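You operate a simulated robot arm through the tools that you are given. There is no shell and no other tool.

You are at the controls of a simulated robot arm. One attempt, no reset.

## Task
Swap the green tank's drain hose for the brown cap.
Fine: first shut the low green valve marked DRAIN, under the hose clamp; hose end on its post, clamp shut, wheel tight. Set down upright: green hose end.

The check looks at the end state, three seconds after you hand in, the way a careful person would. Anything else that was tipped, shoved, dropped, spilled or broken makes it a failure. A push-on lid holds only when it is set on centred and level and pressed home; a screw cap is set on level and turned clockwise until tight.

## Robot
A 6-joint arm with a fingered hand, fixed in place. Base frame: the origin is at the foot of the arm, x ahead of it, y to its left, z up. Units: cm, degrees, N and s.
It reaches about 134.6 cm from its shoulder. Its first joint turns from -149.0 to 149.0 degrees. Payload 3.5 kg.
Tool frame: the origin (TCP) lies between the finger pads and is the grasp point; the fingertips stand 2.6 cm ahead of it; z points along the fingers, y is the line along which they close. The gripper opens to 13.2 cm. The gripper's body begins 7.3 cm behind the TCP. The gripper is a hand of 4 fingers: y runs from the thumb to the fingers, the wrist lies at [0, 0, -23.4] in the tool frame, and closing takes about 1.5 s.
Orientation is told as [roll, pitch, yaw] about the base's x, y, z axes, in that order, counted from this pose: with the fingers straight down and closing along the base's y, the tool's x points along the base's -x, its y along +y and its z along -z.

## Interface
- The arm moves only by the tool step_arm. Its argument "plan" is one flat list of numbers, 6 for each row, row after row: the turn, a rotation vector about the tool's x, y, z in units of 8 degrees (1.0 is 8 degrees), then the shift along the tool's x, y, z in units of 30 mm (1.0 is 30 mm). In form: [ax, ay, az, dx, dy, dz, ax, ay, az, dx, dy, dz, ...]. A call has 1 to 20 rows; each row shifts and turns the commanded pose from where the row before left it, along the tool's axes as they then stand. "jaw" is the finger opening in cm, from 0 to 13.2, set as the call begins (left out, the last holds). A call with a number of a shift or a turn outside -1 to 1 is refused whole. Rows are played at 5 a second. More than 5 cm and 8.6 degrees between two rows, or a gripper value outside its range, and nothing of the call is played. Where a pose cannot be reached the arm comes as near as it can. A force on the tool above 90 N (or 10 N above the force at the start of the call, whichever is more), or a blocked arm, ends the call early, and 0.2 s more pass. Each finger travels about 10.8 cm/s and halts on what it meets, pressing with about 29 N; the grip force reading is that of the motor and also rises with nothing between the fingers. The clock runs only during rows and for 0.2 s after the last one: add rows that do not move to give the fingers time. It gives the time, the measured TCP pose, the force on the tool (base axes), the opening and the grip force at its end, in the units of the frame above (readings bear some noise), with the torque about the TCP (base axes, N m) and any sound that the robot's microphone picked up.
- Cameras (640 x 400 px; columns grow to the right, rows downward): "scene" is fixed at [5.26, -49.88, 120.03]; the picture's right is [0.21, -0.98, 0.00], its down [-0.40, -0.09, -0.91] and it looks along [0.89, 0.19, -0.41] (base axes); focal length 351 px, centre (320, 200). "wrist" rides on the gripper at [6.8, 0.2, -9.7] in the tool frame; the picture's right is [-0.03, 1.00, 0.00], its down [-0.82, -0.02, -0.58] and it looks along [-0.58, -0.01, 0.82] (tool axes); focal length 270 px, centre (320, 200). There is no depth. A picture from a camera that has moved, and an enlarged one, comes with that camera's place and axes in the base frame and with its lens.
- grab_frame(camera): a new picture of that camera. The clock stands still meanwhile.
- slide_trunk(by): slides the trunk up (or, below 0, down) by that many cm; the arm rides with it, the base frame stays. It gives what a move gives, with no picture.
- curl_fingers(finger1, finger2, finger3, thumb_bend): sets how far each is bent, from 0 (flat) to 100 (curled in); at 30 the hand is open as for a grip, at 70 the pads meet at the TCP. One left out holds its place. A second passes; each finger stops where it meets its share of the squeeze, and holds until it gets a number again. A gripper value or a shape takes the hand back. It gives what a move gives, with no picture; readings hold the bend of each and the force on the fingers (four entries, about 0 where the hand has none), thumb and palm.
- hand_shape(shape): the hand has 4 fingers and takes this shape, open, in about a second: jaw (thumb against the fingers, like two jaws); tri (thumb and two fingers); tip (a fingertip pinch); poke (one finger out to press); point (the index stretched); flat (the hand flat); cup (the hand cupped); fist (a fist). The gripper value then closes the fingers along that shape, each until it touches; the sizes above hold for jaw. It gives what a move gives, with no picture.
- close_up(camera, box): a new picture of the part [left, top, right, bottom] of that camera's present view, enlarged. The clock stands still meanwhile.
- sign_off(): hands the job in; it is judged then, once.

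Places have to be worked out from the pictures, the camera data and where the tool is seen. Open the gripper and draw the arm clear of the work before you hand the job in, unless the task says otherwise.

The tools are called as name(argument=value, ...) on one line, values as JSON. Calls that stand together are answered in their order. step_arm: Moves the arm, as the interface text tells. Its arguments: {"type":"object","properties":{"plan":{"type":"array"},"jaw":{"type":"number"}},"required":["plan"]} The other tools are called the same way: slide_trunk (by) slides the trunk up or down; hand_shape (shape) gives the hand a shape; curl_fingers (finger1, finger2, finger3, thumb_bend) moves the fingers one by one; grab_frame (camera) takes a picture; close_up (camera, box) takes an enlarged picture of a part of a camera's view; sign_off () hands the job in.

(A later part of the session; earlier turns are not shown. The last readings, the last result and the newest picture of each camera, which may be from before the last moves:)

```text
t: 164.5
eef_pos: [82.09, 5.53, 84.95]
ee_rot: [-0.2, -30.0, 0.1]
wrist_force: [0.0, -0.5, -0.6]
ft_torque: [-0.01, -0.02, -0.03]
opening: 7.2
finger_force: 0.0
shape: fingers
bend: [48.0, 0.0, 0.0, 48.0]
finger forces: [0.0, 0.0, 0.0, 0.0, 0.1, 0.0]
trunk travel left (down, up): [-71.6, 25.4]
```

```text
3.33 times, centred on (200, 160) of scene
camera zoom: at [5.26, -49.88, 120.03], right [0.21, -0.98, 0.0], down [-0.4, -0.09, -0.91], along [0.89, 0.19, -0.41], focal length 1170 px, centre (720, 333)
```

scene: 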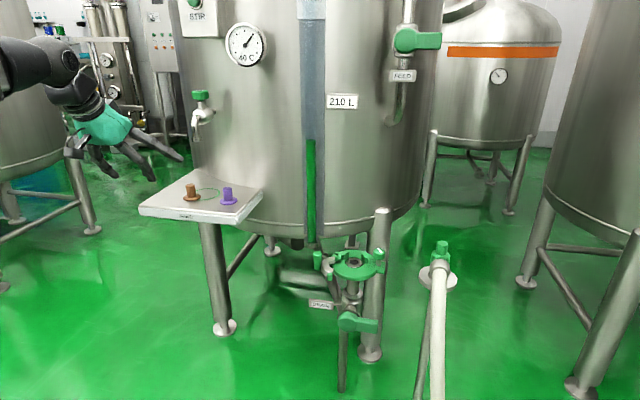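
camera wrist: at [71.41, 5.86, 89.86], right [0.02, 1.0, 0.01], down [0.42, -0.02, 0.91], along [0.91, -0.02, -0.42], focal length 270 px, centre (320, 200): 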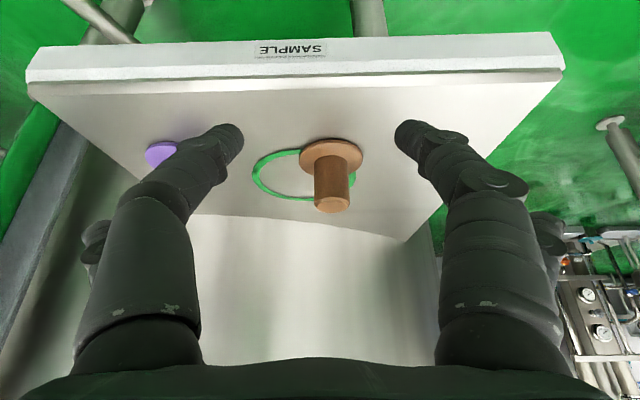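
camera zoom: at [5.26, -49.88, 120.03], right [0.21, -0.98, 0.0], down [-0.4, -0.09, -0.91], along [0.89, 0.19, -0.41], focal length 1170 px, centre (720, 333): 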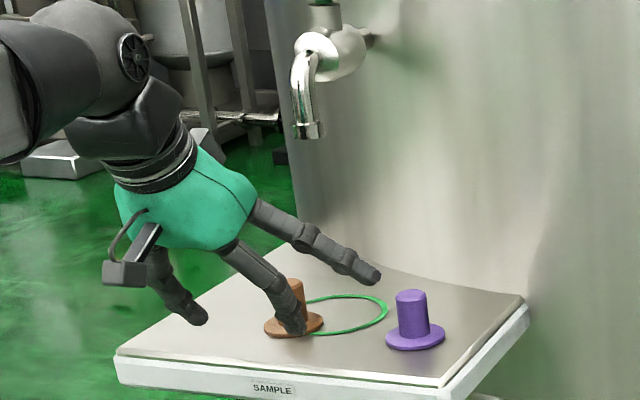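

The view confirms the cap at about (89.5, 6.6). I advance the remaining 8 cm so the cap stands between thumb and finger1, then check.

step_arm(plan=[0, 0, 0, -0.6, 0.09, 0.345, 0, 0, 0, -0.6, 0.09, 0.345, 0, 0, 0, -0.6, 0.09, 0.345, 0, 0, 0, -0.6, 0.09, 0.345])

slide_trunk(by=-1.5)

grab_frame(camera="wrist")

close_up(camera="scene", box=[140, 120, 260, 220])

```text
t: 165.5
eef_pos: [90.33, 6.52, 84.93]
ee_rot: [-0.1, -30.1, -0.1]
wrist_force: [0.0, 0.8, -0.2]
ft_torque: [-0.01, 0.01, 0.03]
opening: 7.19
finger_force: 0.0
shape: fingers
bend: [48.0, 0.0, 0.0, 48.0]
finger forces: [0.0, 0.0, 0.0, 0.1, 0.0, 0.1]
trunk travel left (down, up): [-71.6, 25.4]
```

```text
t: 166.1
eef_pos: [90.29, 6.58, 83.47]
ee_rot: [-0.1, -29.9, 0.1]
wrist_force: [0.3, 0.6, 0.4]
ft_torque: [0.01, 0.01, 0.0]
opening: 7.23
finger_force: 0.1
shape: fingers
bend: [48.0, 0.0, 0.0, 48.0]
finger forces: [0.0, 0.0, 0.0, 0.1, 0.0, 0.1]
trunk travel left (down, up): [-70.1, 26.9]
```

```text
taken
camera wrist: at [79.58, 6.91, 88.35], right [0.02, 1.0, 0.01], down [0.42, -0.02, 0.91], along [0.91, -0.02, -0.42], focal length 270 px, centre (320, 200)
```

wrist: 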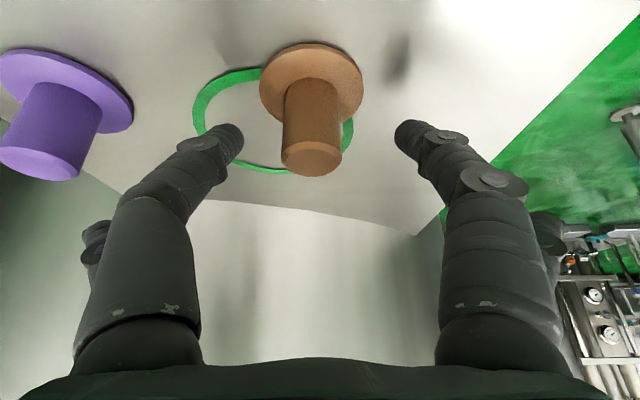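

```text
4.00 times, centred on (200, 170) of scene
camera zoom: at [5.26, -49.88, 120.03], right [0.21, -0.98, 0.0], down [-0.4, -0.09, -0.91], along [0.89, 0.19, -0.41], focal length 1404 px, centre (800, 320)
```

zoom: 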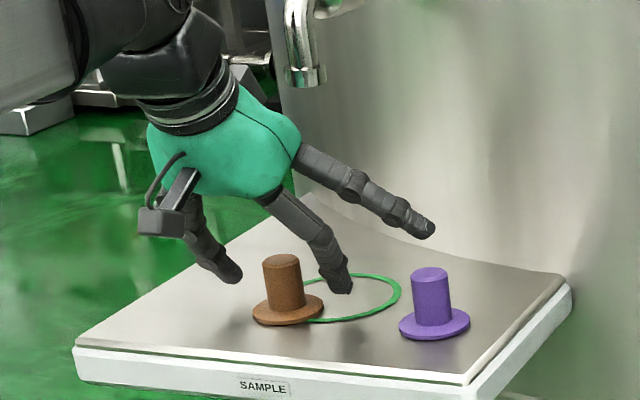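

The cap's axis is at about (88.9, 6.45), so the fingertips are about 0.75 cm too far forward. I back up that much, shift 0.2 cm in y, and close the thumb and finger1.

step_arm(plan=[0, 0, 0, 0.217, -0.06, -0.125])

curl_fingers(finger1=75, thumb_bend=75)

grab_frame(camera="wrist")

close_up(camera="scene", box=[160, 150, 250, 220])

```text
t: 166.5
eef_pos: [89.45, 6.44, 83.39]
ee_rot: [-0.1, -30.0, 0.0]
wrist_force: [0.3, -0.1, -0.2]
ft_torque: [0.0, 0.03, -0.01]
opening: 7.21
finger_force: 0.0
shape: fingers
bend: [48.0, 0.0, 0.0, 48.0]
finger forces: [0.1, 0.1, 0.0, 0.0, 0.0, 0.0]
trunk travel left (down, up): [-70.1, 26.9]
```

```text
t: 167.5
eef_pos: [89.55, 6.38, 83.44]
ee_rot: [-0.2, -30.0, 0.0]
wrist_force: [-0.1, 0.2, 1.7]
ft_torque: [0.07, 0.0, -0.01]
opening: 2.01
finger_force: 10.4
shape: fingers
bend: [63.0, 0.0, 0.0, 68.0]
finger forces: [10.2, 0.0, 0.0, 0.1, 10.6, 0.0]
trunk travel left (down, up): [-70.1, 26.9]
```

```text
taken
camera wrist: at [78.8, 6.72, 88.36], right [0.02, 1.0, 0.01], down [0.42, -0.02, 0.91], along [0.91, -0.02, -0.42], focal length 270 px, centre (320, 200)
```

wrist: 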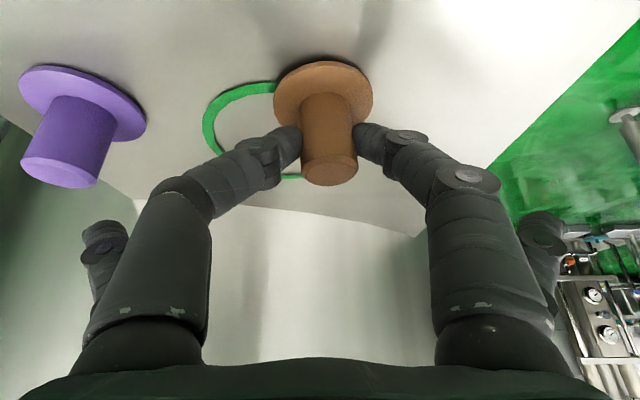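

```text
5.71 times, centred on (205, 185) of scene
camera zoom: at [5.26, -49.88, 120.03], right [0.21, -0.98, 0.0], down [-0.4, -0.09, -0.91], along [0.89, 0.19, -0.41], focal length 2005 px, centre (977, 286)
```

zoom: 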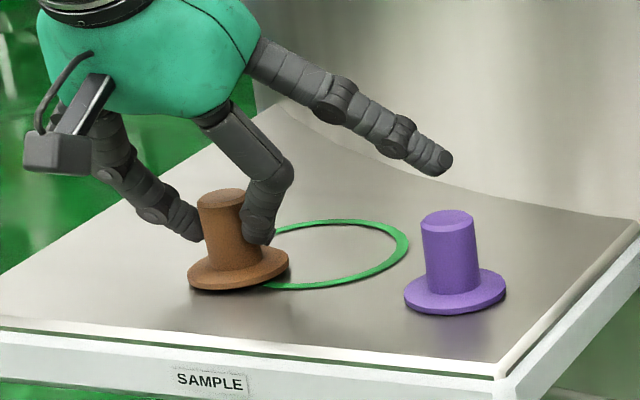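

Both digits hold the cap evenly (about 10 N each). I lift 2 cm and check that it comes up level.

slide_trunk(by=2)

close_up(camera="scene", box=[160, 150, 250, 220])

close_up(camera="wrist", box=[220, 20, 420, 220])

```text
t: 168.2
eef_pos: [89.42, 6.5, 85.48]
ee_rot: [-0.2, -30.1, 0.0]
wrist_force: [0.0, -0.1, -0.5]
ft_torque: [0.01, -0.04, -0.01]
opening: 2.03
finger_force: 10.4
shape: fingers
bend: [63.0, 0.0, 0.0, 68.0]
finger forces: [10.4, 0.0, 0.0, 0.0, 10.4, 0.1]
trunk travel left (down, up): [-72.1, 24.9]
```

```text
5.71 times, centred on (205, 185) of scene
camera zoom: at [5.26, -49.88, 120.03], right [0.21, -0.98, 0.0], down [-0.4, -0.09, -0.91], along [0.89, 0.19, -0.41], focal length 2005 px, centre (977, 286)
```

zoom: 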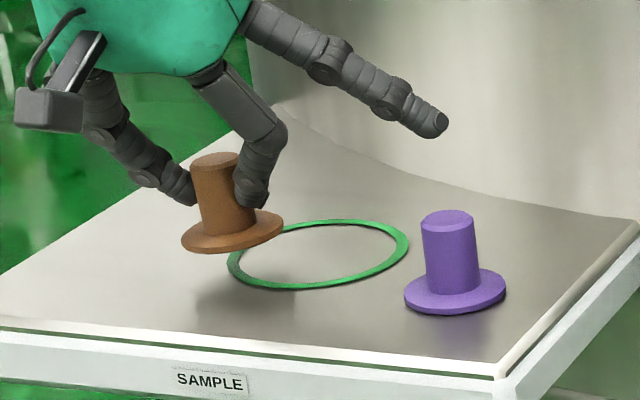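

```text
2.00 times, centred on (320, 120) of wrist
camera zoom: at [78.81, 6.72, 90.35], right [0.02, 1.0, 0.01], down [0.42, -0.02, 0.91], along [0.91, -0.02, -0.42], focal length 541 px, centre (320, 360)
```

zoom: 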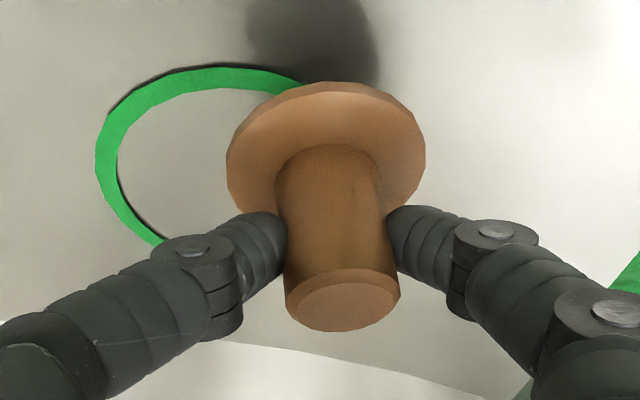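

The cap is lifted. It leans about 5° toward +y, which I'll correct before placing. I back straight off in -x from the tray, then travel in -y to the clamp's line.

slide_trunk(by=1.5)

step_arm(plan=[0, 0, 0, 0.6, 0, -0.345, 0, 0, 0, 0.6, 0, -0.345, 0, 0, 0, 0.6, 0, -0.345, 0, 0, 0, 0.6, 0, -0.345, 0, 0, 0, 0.6, 0, -0.345, 0, 0, 0, 0.6, 0, -0.345, 0, 0, 0, 0.6, 0, -0.345, 0, 0, 0, 0.6, 0, -0.345, 0, 0, 0, 0.6, 0, -0.345])

step_arm(plan=[0, 0, 0, 0, -0.8, 0, 0, 0, 0, 0, -0.8, 0, 0, 0, 0, 0, -0.8, 0, 0, 0, 0, 0, -0.8, 0, 0, 0, 0, 0, -0.8, 0, 0, 0, 0, 0, -0.8, 0, 0, 0, 0, 0, -0.8, 0, 0, 0, 0, 0, -0.8, 0, 0, 0, 0, 0, -0.8, 0, 0, 0, 0, 0, -0.8, 0, 0, 0, 0, 0, -0.8, 0, 0, 0, 0, 0, -0.8, 0, 0, 0, 0, 0, -0.8, 0, 0, 0, 0, 0, -0.8, 0, 0, 0, 0, 0, -0.8, 0, 0, 0, 0, 0, -0.8, 0, 0, 0, 0, 0, -0.8, 0, 0, 0, 0, 0, -0.8, 0, 0, 0, 0, 0, -0.8, 0, 0, 0, 0, 0, -0.8, 0])

grab_frame(camera="wrist")

grab_frame(camera="scene")

```text
t: 168.8
eef_pos: [89.5, 6.45, 86.81]
ee_rot: [-0.1, -30.0, 0.1]
wrist_force: [0.0, -0.3, -0.5]
ft_torque: [0.01, 0.01, 0.03]
opening: 2.04
finger_force: 10.3
shape: fingers
bend: [63.0, 0.0, 0.0, 68.0]
finger forces: [10.4, 0.1, 0.0, 0.0, 10.5, 0.0]
trunk travel left (down, up): [-73.6, 23.4]
```

```text
t: 170.8
eef_pos: [70.74, 6.41, 86.78]
ee_rot: [-0.1, -29.8, 0.1]
wrist_force: [0.0, 0.8, -0.7]
ft_torque: [-0.01, 0.01, -0.02]
opening: 2.04
finger_force: 10.2
shape: fingers
bend: [63.0, 0.0, 0.0, 68.0]
finger forces: [10.4, 0.1, 0.0, 0.0, 10.3, 0.0]
trunk travel left (down, up): [-73.6, 23.4]
```

```text
t: 175.0
eef_pos: [70.96, -41.62, 86.94]
ee_rot: [-0.1, -30.0, 0.1]
wrist_force: [1.1, -0.7, 0.1]
ft_torque: [0.0, 0.02, 0.03]
opening: 2.01
finger_force: 10.1
shape: fingers
bend: [63.0, 0.0, 0.0, 68.0]
finger forces: [10.4, 0.0, 0.1, 0.0, 10.5, 0.0]
trunk travel left (down, up): [-73.6, 23.4]
```

```text
taken
camera wrist: at [60.24, -41.37, 91.86], right [0.02, 1.0, 0.01], down [0.42, -0.02, 0.91], along [0.91, -0.02, -0.42], focal length 270 px, centre (320, 200)
```

wrist: 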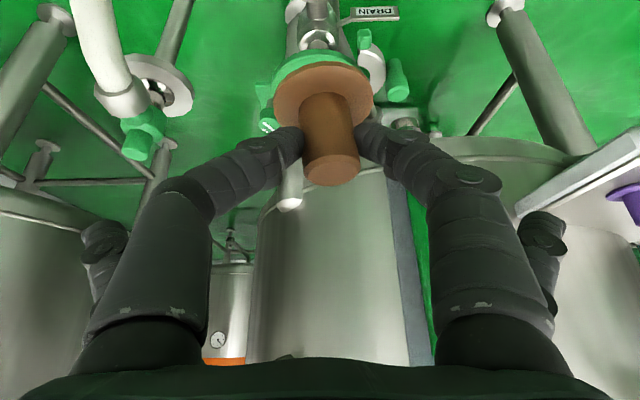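

```text
taken
```

scene: 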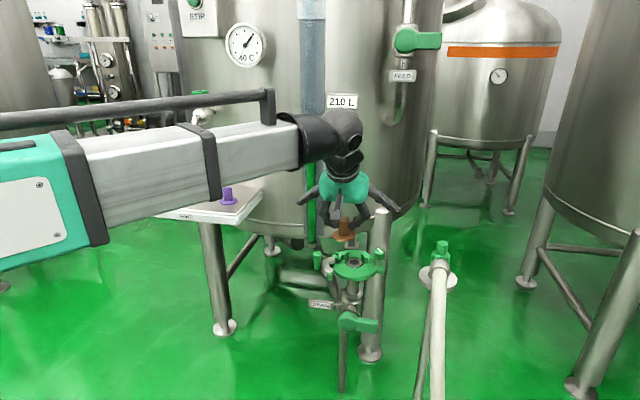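

The cap leans roughly 5° toward +y and 3° toward +x. I tilt the hand to level it and check in a close view.

step_arm(plan=[-0.6, -0.4, 0.35, 0, 0, 0])

close_up(camera="scene", box=[300, 190, 400, 280])

close_up(camera="wrist", box=[220, 0, 420, 200])

```text
t: 175.4
eef_pos: [70.91, -41.57, 87.63]
ee_rot: [6.6, -33.0, -3.5]
wrist_force: [-0.4, -0.1, -0.1]
ft_torque: [-0.04, -0.01, 0.03]
opening: 2.03
finger_force: 10.9
shape: fingers
bend: [63.0, 0.0, 0.0, 68.0]
finger forces: [10.3, 0.0, 0.0, 0.0, 10.3, 0.0]
out of reach, approached as far as the arm can: row 1
trunk travel left (down, up): [-73.6, 23.4]
```

```text
4.44 times, centred on (350, 235) of scene
camera zoom: at [5.26, -49.88, 120.03], right [0.21, -0.98, 0.0], down [-0.4, -0.09, -0.91], along [0.89, 0.19, -0.41], focal length 1560 px, centre (187, 44)
```

zoom: 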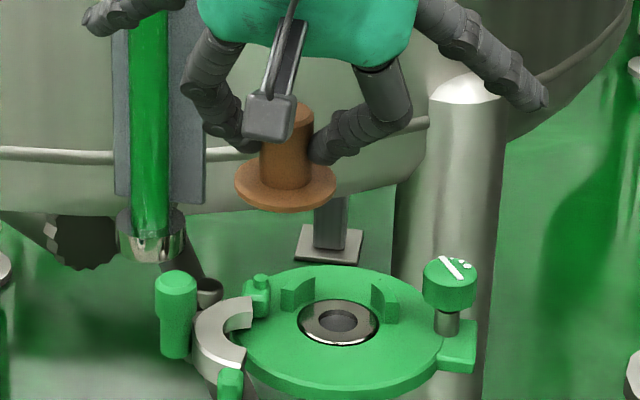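

```text
2.00 times, centred on (320, 100) of wrist
camera zoom: at [59.94, -41.77, 92.02], right [0.02, 0.99, 0.11], down [0.37, -0.11, 0.92], along [0.93, 0.02, -0.37], focal length 541 px, centre (320, 400)
```

zoom: 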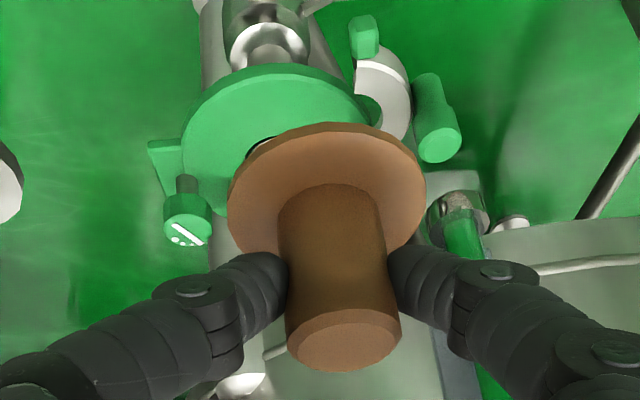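

The cap is now level in the scene view. I yaw the hand by -15° so the thumb's knuckle will pass clear of the wheel, and move the cap above the ferrule at about (90.2, -41.8).

step_arm(plan=[0.51, -0.09, 0.781, 0, 0, 0, 0.51, -0.09, 0.781, 0, 0, 0, 0, 0, 0, -0.747, 0.184, 0.51, 0, 0, 0, -0.747, 0.184, 0.51, 0, 0, 0, -0.747, 0.184, 0.51, 0, 0, 0, -0.747, 0.184, 0.51, 0, 0, 0, -0.747, 0.184, 0.51, 0, 0, 0, -0.747, 0.184, 0.51, 0, 0, 0, -0.747, 0.184, 0.51])

slide_trunk(by=-12)

close_up(camera="scene", box=[310, 200, 400, 275])

grab_frame(camera="wrist")

```text
t: 177.4
eef_pos: [90.21, -42.62, 87.69]
ee_rot: [6.4, -33.0, -18.5]
wrist_force: [-0.7, 0.6, -0.6]
ft_torque: [0.0, -0.05, 0.01]
opening: 2.01
finger_force: 10.8
shape: fingers
bend: [63.0, 0.0, 0.0, 68.0]
finger forces: [10.4, 0.1, 0.0, 0.1, 10.4, 0.0]
trunk travel left (down, up): [-73.6, 23.4]
```

```text
t: 178.9
eef_pos: [90.15, -42.67, 75.59]
ee_rot: [6.6, -32.9, -18.5]
wrist_force: [-0.6, 0.2, 0.2]
ft_torque: [-0.02, -0.02, 0.02]
opening: 2.03
finger_force: 10.3
shape: fingers
bend: [63.0, 0.0, 0.0, 68.0]
finger forces: [10.5, 0.0, 0.0, 0.1, 10.4, 0.0]
trunk travel left (down, up): [-61.6, 35.4]
```

```text
5.33 times, centred on (355, 238) of scene
camera zoom: at [5.26, -49.88, 120.03], right [0.21, -0.98, 0.0], down [-0.4, -0.09, -0.91], along [0.89, 0.19, -0.41], focal length 1872 px, centre (133, 0)
```

zoom: 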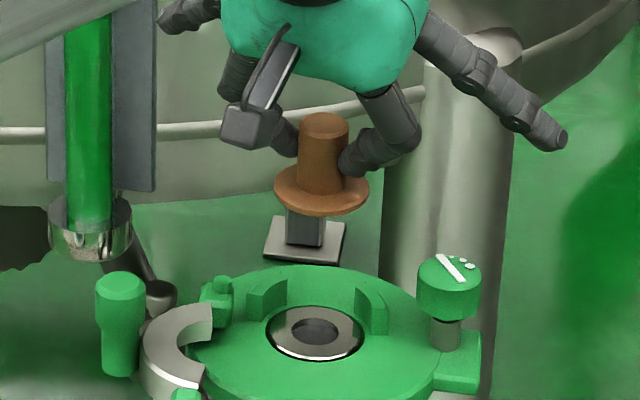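

```text
taken
camera wrist: at [79.5, -39.94, 80.02], right [0.28, 0.95, 0.11], down [0.33, -0.2, 0.92], along [0.9, -0.22, -0.37], focal length 270 px, centre (320, 200)
```

wrist: 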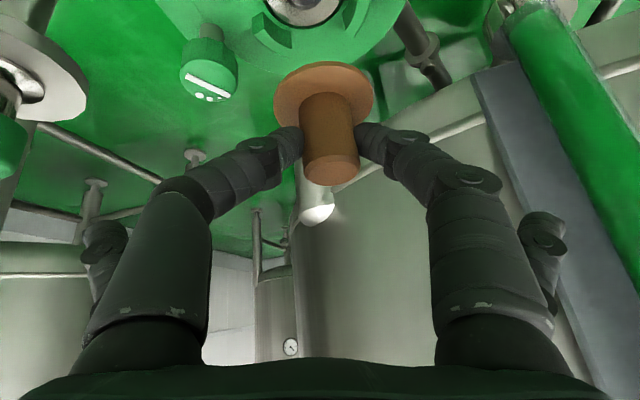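

The cap is level and nearly over the ferrule. I lower it another 5.5 cm and compare their centres again.

slide_trunk(by=-5.5)

close_up(camera="scene", box=[320, 215, 400, 275])

close_up(camera="wrist", box=[180, 0, 440, 200])

```text
t: 179.9
eef_pos: [90.17, -42.71, 70.21]
ee_rot: [6.5, -33.1, -18.6]
wrist_force: [0.3, 0.2, -0.2]
ft_torque: [0.03, -0.02, 0.04]
opening: 2.03
finger_force: 10.5
shape: fingers
bend: [63.0, 0.0, 0.0, 68.0]
finger forces: [10.5, 0.0, 0.0, 0.1, 10.4, 0.0]
trunk travel left (down, up): [-56.1, 40.9]
```

```text
6.67 times, centred on (360, 245) of scene
camera zoom: at [5.26, -49.88, 120.03], right [0.21, -0.98, 0.0], down [-0.4, -0.09, -0.91], along [0.89, 0.19, -0.41], focal length 2340 px, centre (53, -100)
```

zoom: 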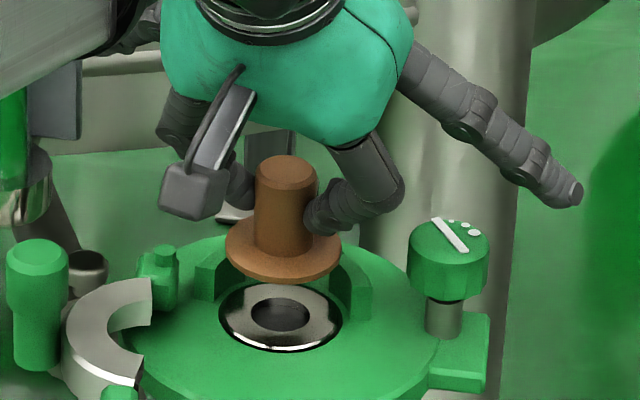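

```text
2.00 times, centred on (310, 100) of wrist
camera zoom: at [79.5, -39.94, 74.51], right [0.28, 0.95, 0.11], down [0.33, -0.2, 0.92], along [0.9, -0.22, -0.37], focal length 541 px, centre (340, 400)
```

zoom: 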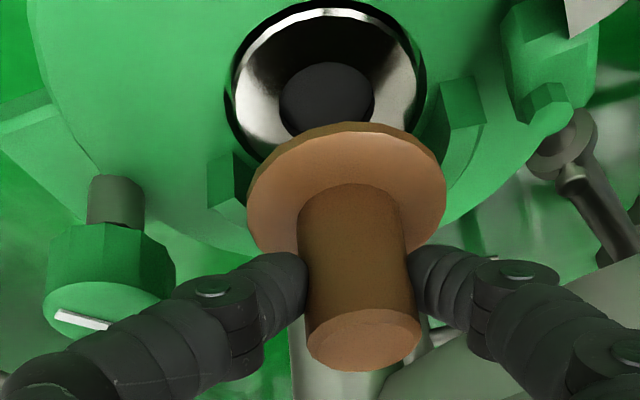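

In y the cap and ferrule line up within a millimetre; the remaining question is x versus height. I lower 2 cm more and compare again.

slide_trunk(by=-1.7)

close_up(camera="scene", box=[330, 225, 390, 270])

close_up(camera="wrist", box=[200, 0, 420, 180])

```text
t: 180.5
eef_pos: [90.15, -42.63, 68.42]
ee_rot: [6.6, -33.0, -18.5]
wrist_force: [-0.1, 0.1, 0.3]
ft_torque: [-0.01, 0.04, -0.04]
opening: 2.0
finger_force: 10.3
shape: fingers
bend: [63.0, 0.0, 0.0, 68.0]
finger forces: [10.4, 0.0, 0.0, 0.1, 10.4, 0.0]
trunk travel left (down, up): [-54.4, 42.6]
```

```text
8.89 times, centred on (360, 248) of scene
camera zoom: at [5.26, -49.88, 120.03], right [0.21, -0.98, 0.0], down [-0.4, -0.09, -0.91], along [0.89, 0.19, -0.41], focal length 3120 px, centre (-36, -222)
```

zoom: 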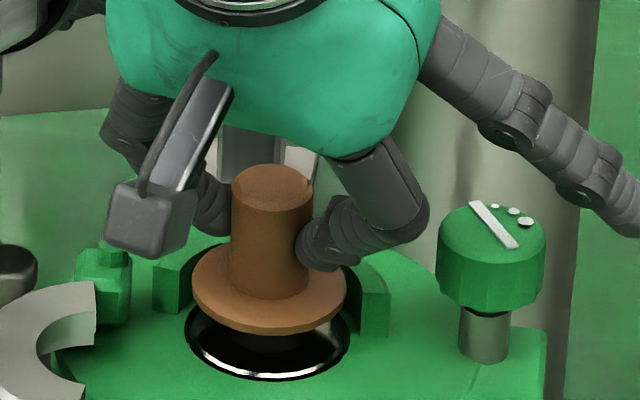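

```text
2.22 times, centred on (310, 90) of wrist
camera zoom: at [79.5, -39.94, 72.81], right [0.28, 0.95, 0.11], down [0.33, -0.2, 0.92], along [0.9, -0.22, -0.37], focal length 601 px, centre (342, 444)
```

zoom: 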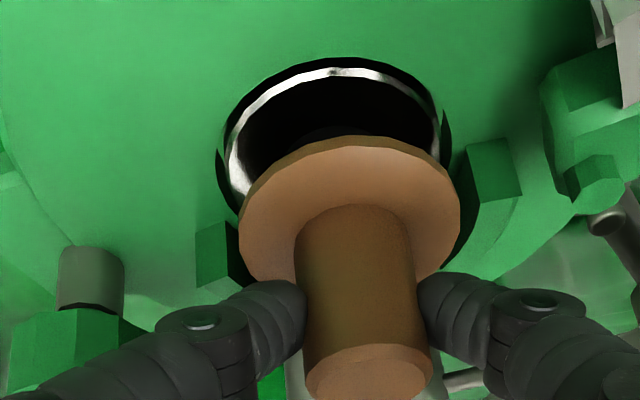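

The gap is now about 1.4 cm and both ellipses line up. I lower 1 cm more.

slide_trunk(by=-1)

close_up(camera="scene", box=[330, 225, 390, 270])

close_up(camera="wrist", box=[200, 0, 420, 180])

```text
t: 181.1
eef_pos: [90.13, -42.74, 67.52]
ee_rot: [6.6, -33.0, -18.5]
wrist_force: [-0.6, 1.1, 0.0]
ft_torque: [-0.01, 0.01, -0.02]
opening: 2.03
finger_force: 10.5
shape: fingers
bend: [63.0, 0.0, 0.0, 68.0]
finger forces: [10.3, 0.0, 0.0, 0.0, 10.4, 0.1]
trunk travel left (down, up): [-53.4, 43.6]
```

```text
8.89 times, centred on (360, 248) of scene
camera zoom: at [5.26, -49.88, 120.03], right [0.21, -0.98, 0.0], down [-0.4, -0.09, -0.91], along [0.89, 0.19, -0.41], focal length 3120 px, centre (-36, -222)
```

zoom: 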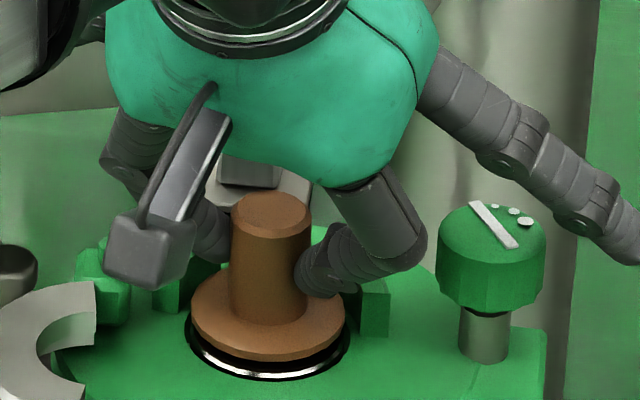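

```text
2.22 times, centred on (310, 90) of wrist
camera zoom: at [79.5, -39.94, 71.81], right [0.28, 0.95, 0.11], down [0.33, -0.2, 0.92], along [0.9, -0.22, -0.37], focal length 601 px, centre (342, 444)
```

zoom: 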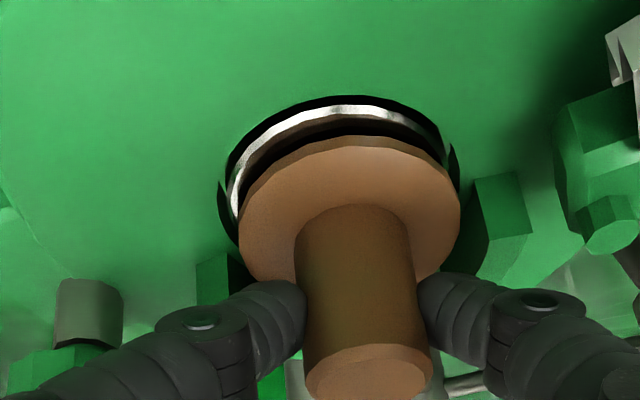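

Only about half a centimetre remains and the cap sits concentric to within about 2 mm. I nudge it slightly back (-x, -y) and lower 0.4 cm, watching the force.

step_arm(plan=[0, 0, 0, 0.033, -0.038, -0.026])

slide_trunk(by=-0.4)

close_up(camera="scene", box=[330, 225, 390, 270])

close_up(camera="wrist", box=[200, 0, 420, 180])

```text
t: 181.5
eef_pos: [90.1, -42.83, 67.44]
ee_rot: [6.6, -33.0, -18.5]
wrist_force: [-0.1, 0.4, -0.4]
ft_torque: [-0.04, 0.0, -0.06]
opening: 2.03
finger_force: 11.0
shape: fingers
bend: [63.0, 0.0, 0.0, 68.0]
finger forces: [10.4, 0.0, 0.0, 0.0, 10.4, 0.0]
trunk travel left (down, up): [-53.4, 43.6]
```

```text
t: 182.1
eef_pos: [90.13, -42.8, 67.13]
ee_rot: [6.6, -33.2, -18.5]
wrist_force: [0.4, -0.7, 6.0]
ft_torque: [0.03, 0.0, 0.0]
opening: 2.0
finger_force: 11.0
shape: fingers
bend: [63.0, 0.0, 0.0, 68.0]
finger forces: [10.7, 0.0, 0.0, 0.1, 11.5, 0.0]
trunk travel left (down, up): [-53.0, 44.0]
```

```text
8.89 times, centred on (360, 248) of scene
camera zoom: at [5.26, -49.88, 120.03], right [0.21, -0.98, 0.0], down [-0.4, -0.09, -0.91], along [0.89, 0.19, -0.41], focal length 3120 px, centre (-36, -222)
```

zoom: 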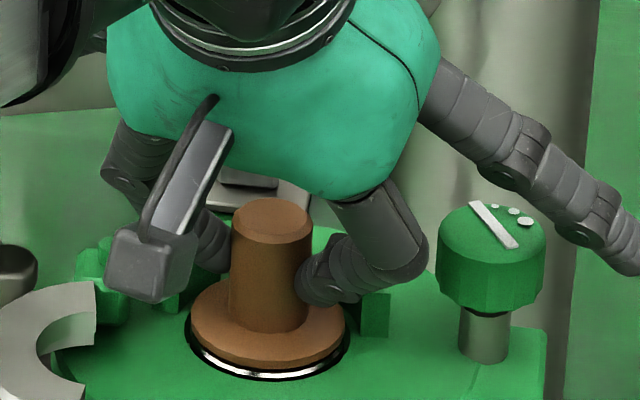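

```text
2.22 times, centred on (310, 90) of wrist
camera zoom: at [79.37, -40.02, 71.48], right [0.28, 0.95, 0.11], down [0.32, -0.2, 0.92], along [0.9, -0.22, -0.37], focal length 601 px, centre (342, 444)
```

zoom: 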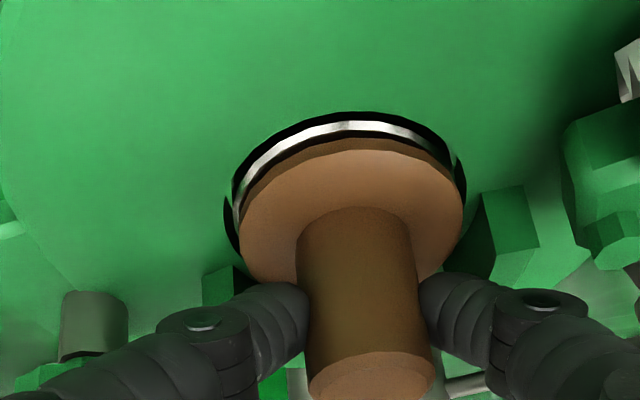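

Contact (6 N): the cap rests on the ferrule. I press 0.15 cm more to seat it flat, then open the two digits.

slide_trunk(by=-0.15)

curl_fingers(finger1=50, thumb_bend=54)

close_up(camera="scene", box=[330, 225, 390, 270])

close_up(camera="wrist", box=[200, 0, 420, 180])

```text
t: 182.6
eef_pos: [90.12, -42.68, 67.02]
ee_rot: [6.5, -33.1, -18.6]
wrist_force: [0.4, -2.9, 13.7]
ft_torque: [0.06, -0.03, 0.0]
opening: 1.97
finger_force: 11.6
shape: fingers
bend: [63.0, 0.0, 0.0, 67.0]
finger forces: [10.8, 0.1, 0.1, 0.0, 13.3, 0.0]
trunk travel left (down, up): [-52.9, 44.1]
```

```text
t: 183.6
eef_pos: [89.92, -42.76, 66.9]
ee_rot: [6.6, -33.0, -18.5]
wrist_force: [-4.1, -5.4, 1.1]
ft_torque: [-0.11, 0.12, 0.12]
opening: 4.81
finger_force: 2.5
shape: fingers
bend: [57.0, 0.0, 0.0, 54.0]
finger forces: [6.0, 0.0, 0.0, 0.0, 0.0, 0.0]
trunk travel left (down, up): [-52.9, 44.1]
```

```text
8.89 times, centred on (360, 248) of scene
camera zoom: at [5.26, -49.88, 120.03], right [0.21, -0.98, 0.0], down [-0.4, -0.09, -0.91], along [0.89, 0.19, -0.41], focal length 3120 px, centre (-36, -222)
```

zoom: 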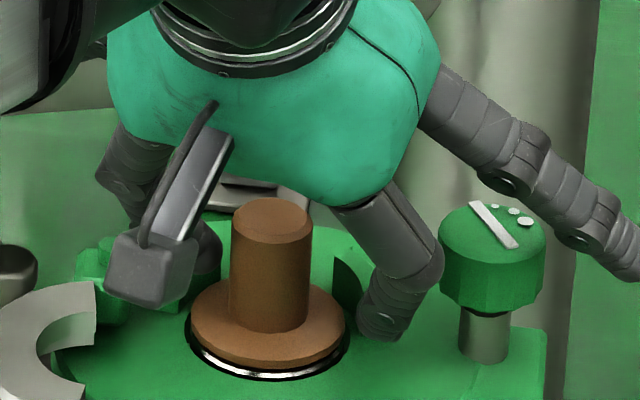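

```text
2.22 times, centred on (310, 90) of wrist
camera zoom: at [79.36, -40.03, 71.29], right [0.28, 0.95, 0.11], down [0.33, -0.2, 0.92], along [0.9, -0.22, -0.37], focal length 601 px, centre (342, 444)
```

zoom: 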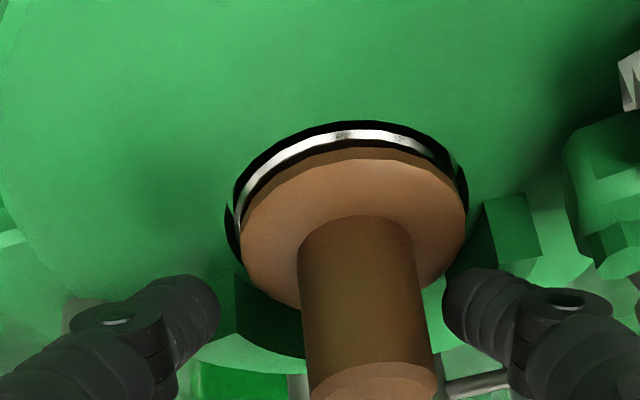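

The cap sits flat and centred on the ferrule. Finger1 touches the ridge block while opening, so I ease it back slightly and raise the hand straight up.

curl_fingers(finger1=58, thumb_bend=56)

slide_trunk(by=8)

close_up(camera="scene", box=[320, 215, 400, 275])

grab_frame(camera="wrist")

```text
t: 184.6
eef_pos: [90.01, -42.64, 66.94]
ee_rot: [6.7, -33.1, -18.5]
wrist_force: [-0.8, -0.1, 0.2]
ft_torque: [-0.01, 0.03, -0.01]
opening: 4.37
finger_force: 0.0
shape: fingers
bend: [57.0, 0.0, 0.0, 56.0]
finger forces: [0.0, 0.1, 0.0, 0.0, 0.0, 0.1]
trunk travel left (down, up): [-52.9, 44.1]
```

```text
t: 185.7
eef_pos: [90.01, -42.77, 74.85]
ee_rot: [6.5, -33.0, -18.5]
wrist_force: [-0.4, 0.0, 0.4]
ft_torque: [-0.03, 0.01, 0.01]
opening: 4.39
finger_force: 0.1
shape: fingers
bend: [57.0, 0.0, 0.0, 56.0]
finger forces: [0.0, 0.0, 0.0, 0.0, 0.0, 0.1]
trunk travel left (down, up): [-60.9, 36.1]
```

```text
6.67 times, centred on (360, 245) of scene
camera zoom: at [5.26, -49.88, 120.03], right [0.21, -0.98, 0.0], down [-0.4, -0.09, -0.91], along [0.89, 0.19, -0.41], focal length 2340 px, centre (53, -100)
```

zoom: 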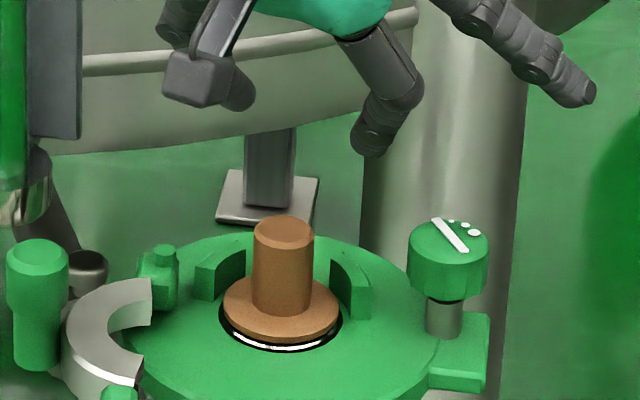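

```text
taken
camera wrist: at [79.4, -40.01, 79.26], right [0.28, 0.95, 0.11], down [0.33, -0.2, 0.92], along [0.9, -0.22, -0.37], focal length 270 px, centre (320, 200)
```

wrist: 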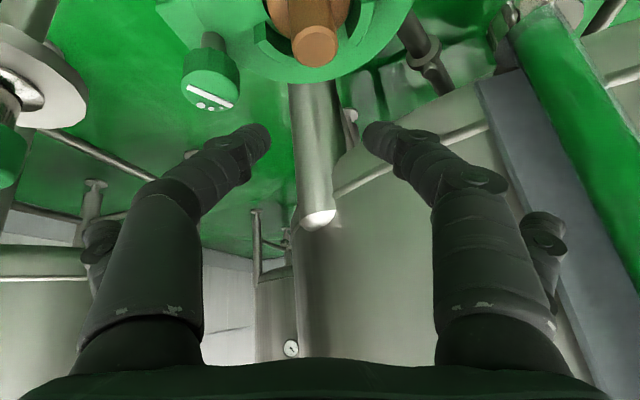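

The cap is seated concentric and flat. Next I swing the half-ring shut: I raise the hand, turn the fingers straight down with yaw 40°, and move above the handle, near (84, -32), to pinch it between thumb and finger1.

slide_trunk(by=6)

step_arm(plan=[0.825, 0, 0, 0, 0, 0, 0, 0.825, 0, 0, 0, 0, 0, 0.825, 0, 0, 0, 0, 0, 0.825, 0, 0, 0, 0, 0, 0.825, 0, 0, 0, 0, 0, 0.825, 0, 0, 0, 0, 0, 0, -0.914, 0, 0, 0, 0, 0, -0.914, 0, 0, 0, 0, 0, -0.914, 0, 0, 0, 0, 0, -0.914, 0, 0, 0, 0, 0, -0.914, 0, 0, 0, 0, 0, -0.914, 0, 0, 0, 0, 0, -0.914, 0, 0, 0, 0, 0, -0.914, 0, 0, 0])

grab_frame(camera="scene")

```text
t: 186.7
eef_pos: [90.07, -42.69, 80.86]
ee_rot: [6.6, -33.0, -18.5]
wrist_force: [-0.2, -0.1, 0.7]
ft_torque: [0.0, 0.01, -0.01]
opening: 4.43
finger_force: 0.0
shape: fingers
bend: [57.0, 0.0, 0.0, 56.0]
finger forces: [0.1, 0.1, 0.0, 0.0, 0.1, 0.0]
trunk travel left (down, up): [-66.9, 30.1]
```

```text
t: 189.7
eef_pos: [90.07, -42.78, 76.99]
ee_rot: [0.0, 0.0, 40.1]
wrist_force: [-1.0, -1.3, 0.1]
ft_torque: [0.01, 0.05, -0.01]
opening: 4.38
finger_force: 0.1
shape: fingers
bend: [57.0, 0.0, 0.0, 56.0]
finger forces: [0.1, 0.1, 0.0, 0.0, 0.0, 0.1]
out of reach, approached as far as the arm can: row 2, 3, 4, 5
trunk travel left (down, up): [-66.9, 30.1]
```

```text
taken
```

scene: 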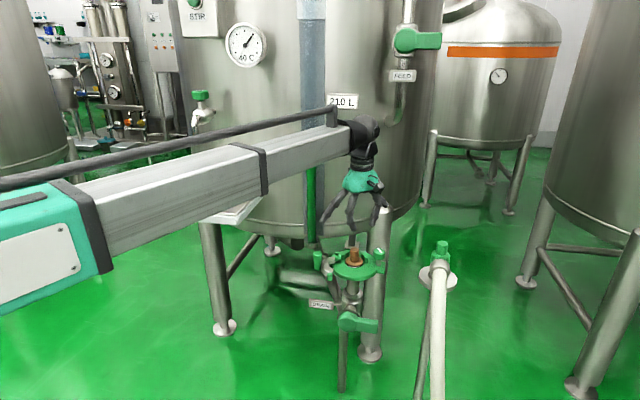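

Fingers are straight down at yaw 40°. I open the pinch and move above the clamp handle for a look.

step_arm(plan=[0, 0, 0, -0.34, 0.997, 0, 0, 0, 0, -0.34, 0.997, 0, 0, 0, 0, -0.34, 0.997, 0, 0, 0, 0, -0.34, 0.997, 0])

curl_fingers(finger1=50, thumb_bend=50)

grab_frame(camera="wrist")

close_up(camera="scene", box=[280, 200, 400, 290])

```text
t: 190.7
eef_pos: [85.8, -30.94, 76.99]
ee_rot: [0.0, 0.0, 40.0]
wrist_force: [-0.1, -0.3, -0.6]
ft_torque: [0.02, 0.0, 0.0]
opening: 4.36
finger_force: 0.0
shape: fingers
bend: [57.0, 0.0, 0.0, 56.0]
finger forces: [0.0, 0.0, 0.0, 0.0, 0.1, 0.0]
trunk travel left (down, up): [-66.9, 30.1]
```

```text
t: 191.7
eef_pos: [85.83, -30.82, 77.01]
ee_rot: [0.0, 0.1, 39.9]
wrist_force: [-0.4, 0.5, 0.7]
ft_torque: [0.01, 0.0, 0.01]
opening: 6.58
finger_force: 0.1
shape: fingers
bend: [50.0, 0.0, 0.0, 50.0]
finger forces: [0.0, 0.0, 0.0, 0.1, 0.1, 0.0]
trunk travel left (down, up): [-66.9, 30.1]
```

```text
taken
camera wrist: at [80.49, -34.99, 86.7], right [-0.62, 0.78, 0.0], down [0.64, 0.51, 0.58], along [0.45, 0.36, -0.82], focal length 270 px, centre (320, 200)
```

wrist: 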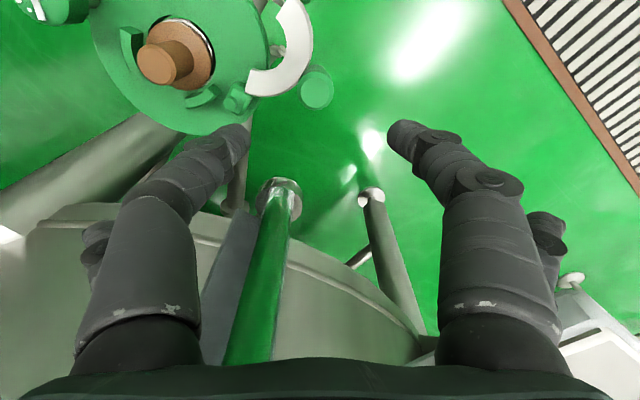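

```text
4.44 times, centred on (340, 245) of scene
camera zoom: at [5.26, -49.88, 120.03], right [0.21, -0.98, 0.0], down [-0.4, -0.09, -0.91], along [0.89, 0.19, -0.41], focal length 1560 px, centre (231, 0)
```

zoom: 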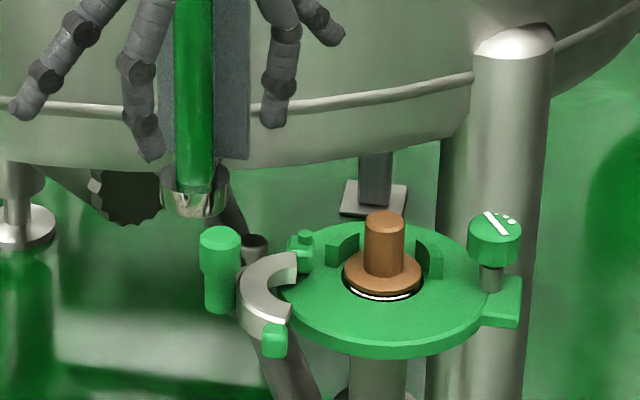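

The handle is centred on the pinch line (tool offset (2.2, 0)). I lower 8.6 cm so the tips straddle it above the ring, then close.

slide_trunk(by=-8.6)

curl_fingers(finger1=75, thumb_bend=75)

grab_frame(camera="wrist")

close_up(camera="scene", box=[280, 200, 400, 290])

```text
t: 192.9
eef_pos: [85.74, -30.92, 68.5]
ee_rot: [0.0, 0.0, 40.1]
wrist_force: [0.2, -0.2, -0.7]
ft_torque: [0.0, 0.0, -0.01]
opening: 6.52
finger_force: 0.0
shape: fingers
bend: [50.0, 0.0, 0.0, 50.0]
finger forces: [0.0, 0.0, 0.0, 0.1, 0.0, 0.0]
trunk travel left (down, up): [-58.3, 38.7]
```

```text
t: 193.9
eef_pos: [85.82, -30.91, 68.32]
ee_rot: [0.0, 0.0, 40.0]
wrist_force: [6.9, -8.0, -3.3]
ft_torque: [-0.12, -0.2, 0.15]
opening: 2.02
finger_force: 10.9
shape: fingers
bend: [68.0, 0.0, 0.0, 66.0]
finger forces: [6.5, 0.0, 0.1, 0.0, 16.1, 0.1]
trunk travel left (down, up): [-58.3, 38.7]
```

```text
taken
camera wrist: at [80.55, -35.05, 78.04], right [-0.62, 0.78, 0.0], down [0.64, 0.51, 0.58], along [0.45, 0.36, -0.82], focal length 270 px, centre (320, 200)
```

wrist: 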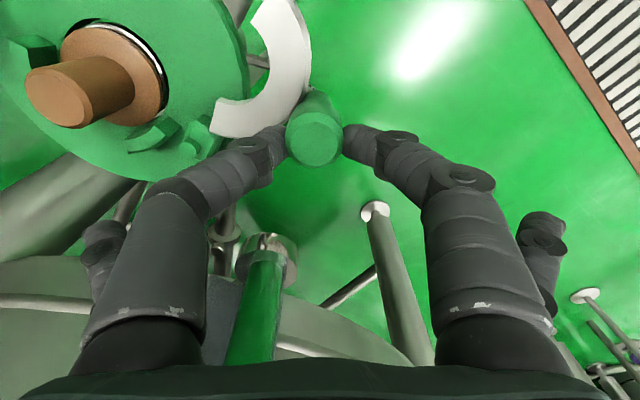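

```text
4.44 times, centred on (340, 245) of scene
camera zoom: at [5.26, -49.88, 120.03], right [0.21, -0.98, 0.0], down [-0.4, -0.09, -0.91], along [0.89, 0.19, -0.41], focal length 1560 px, centre (231, 0)
```

zoom: 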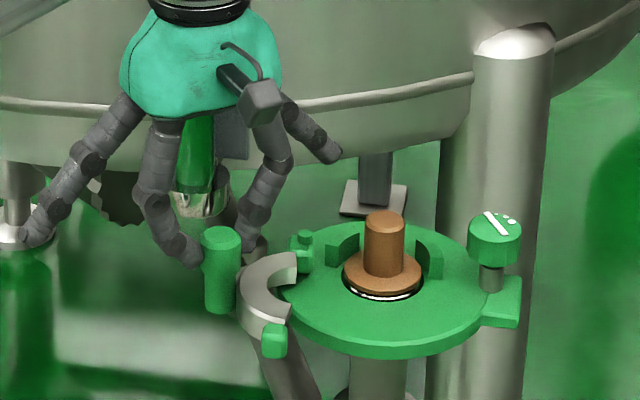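

The handle is pinched. I swing it along its arc about the hinge (about (89.7, -36.6), radius 7 cm), first half of the way.

step_arm(plan=[0, 0, 0, 0.232, -0.082, 0, 0, 0, 0, 0.232, -0.082, 0, 0, 0, 0, 0.212, -0.128, 0, 0, 0, 0, 0.212, -0.128, 0, 0, 0, 0, 0.18, -0.167, 0, 0, 0, 0, 0.18, -0.167, 0, 0, 0, 0, 0.14, -0.2, 0, 0, 0, 0, 0.14, -0.2, 0])

grab_frame(camera="wrist")

close_up(camera="scene", box=[280, 200, 400, 290])

```text
t: 195.8
eef_pos: [84.55, -36.31, 68.26]
ee_rot: [0.1, -0.1, 40.0]
wrist_force: [19.4, 7.5, -2.8]
ft_torque: [0.11, -0.43, 0.46]
opening: 1.35
finger_force: 14.5
shape: fingers
bend: [71.0, 0.0, 0.0, 67.0]
finger forces: [3.9, 0.1, 0.0, 0.0, 24.2, 0.0]
trunk travel left (down, up): [-58.3, 38.7]
```

```text
taken
camera wrist: at [79.31, -40.49, 78.0], right [-0.62, 0.78, 0.0], down [0.64, 0.51, 0.58], along [0.45, 0.36, -0.82], focal length 270 px, centre (320, 200)
```

wrist: 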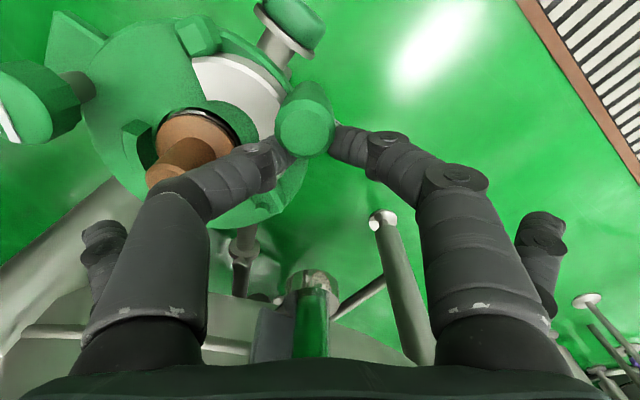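

```text
4.44 times, centred on (340, 245) of scene
camera zoom: at [5.26, -49.88, 120.03], right [0.21, -0.98, 0.0], down [-0.4, -0.09, -0.91], along [0.89, 0.19, -0.41], focal length 1560 px, centre (231, 0)
```

zoom: 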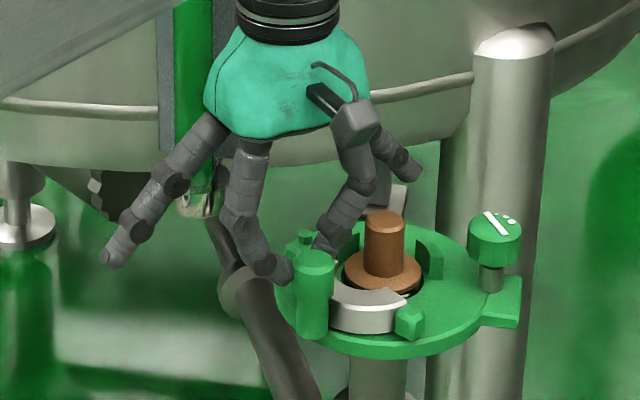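

The half-ring follows and is about half-way shut; the handle sits slightly off the pinch centre. I continue along the arc, re-centring on the handle as I go.

step_arm(plan=[0, 0, 0, 0.115, -0.211, 0, 0, 0, 0, 0.115, -0.211, 0, 0, 0, 0, 0.115, -0.211, 0, 0, 0, 0, 0.03, -0.247, 0, 0, 0, 0, 0.03, -0.247, 0, 0, 0, 0, -0.01, -0.165, 0, 0, 0, 0, -0.01, -0.165, 0])

grab_frame(camera="wrist")

close_up(camera="scene", box=[310, 210, 400, 280])

```text
t: 197.3
eef_pos: [86.63, -40.2, 68.26]
ee_rot: [0.3, -0.5, 40.0]
wrist_force: [24.0, 25.7, -3.9]
ft_torque: [0.57, -0.41, 0.06]
opening: 1.16
finger_force: 17.6
shape: fingers
bend: [70.0, 0.0, 0.0, 69.0]
finger forces: [10.1, 0.0, 0.1, 0.0, 25.8, 0.1]
trunk travel left (down, up): [-58.3, 38.7]
```

```text
taken
camera wrist: at [81.28, -44.41, 77.96], right [-0.62, 0.78, 0.0], down [0.64, 0.5, 0.58], along [0.45, 0.37, -0.81], focal length 270 px, centre (320, 200)
```

wrist: 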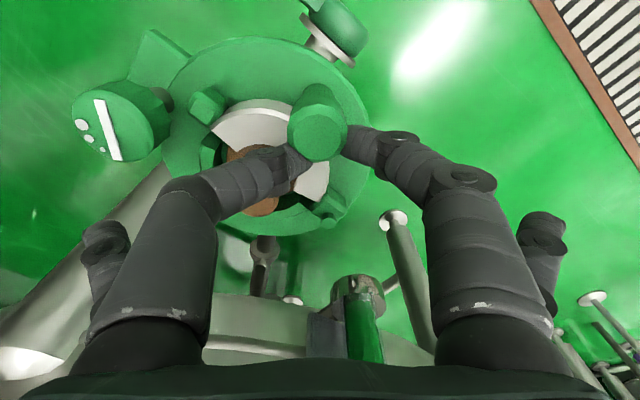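

```text
5.71 times, centred on (355, 245) of scene
camera zoom: at [5.26, -49.88, 120.03], right [0.21, -0.98, 0.0], down [-0.4, -0.09, -0.91], along [0.89, 0.19, -0.41], focal length 2005 px, centre (120, -57)
```

zoom: 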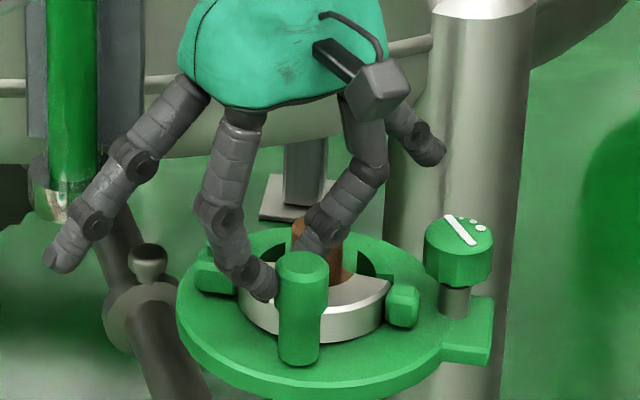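

The half-ring is within about 3° of shut, but the hand is pulling radially outward (about 35 N). I ease that by 0.6 cm toward the hinge and then push tangentially to close it fully.

step_arm(plan=[0, 0, 0, -0.2, 0, 0, 0, 0, 0, -0.02, -0.12, 0, 0, 0, 0, -0.02, -0.12, 0])

close_up(camera="scene", box=[310, 210, 400, 280])

grab_frame(camera="wrist")

```text
t: 198.2
eef_pos: [87.25, -40.56, 68.17]
ee_rot: [0.1, 0.0, 39.9]
wrist_force: [5.0, 15.7, -3.3]
ft_torque: [0.38, -0.06, -0.06]
opening: 1.22
finger_force: 11.7
shape: fingers
bend: [68.0, 0.0, 0.0, 71.0]
finger forces: [9.9, 0.1, 0.0, 0.0, 13.8, 0.1]
trunk travel left (down, up): [-58.3, 38.7]
```

```text
5.71 times, centred on (355, 245) of scene
camera zoom: at [5.26, -49.88, 120.03], right [0.21, -0.98, 0.0], down [-0.4, -0.09, -0.91], along [0.89, 0.19, -0.41], focal length 2005 px, centre (120, -57)
```

zoom: 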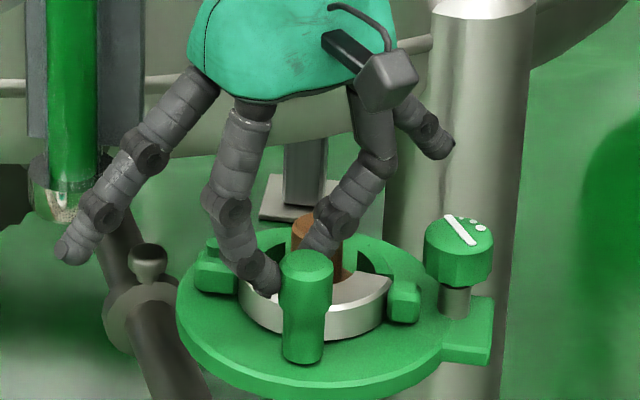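

```text
taken
camera wrist: at [82.01, -44.72, 78.08], right [-0.62, 0.78, 0.0], down [0.64, 0.51, 0.58], along [0.45, 0.36, -0.82], focal length 270 px, centre (320, 200)
```

wrist: 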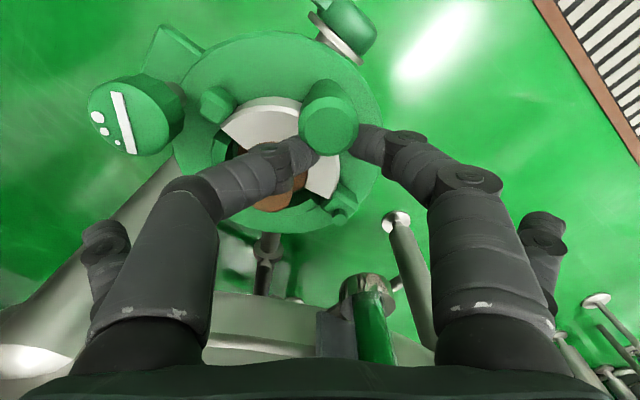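

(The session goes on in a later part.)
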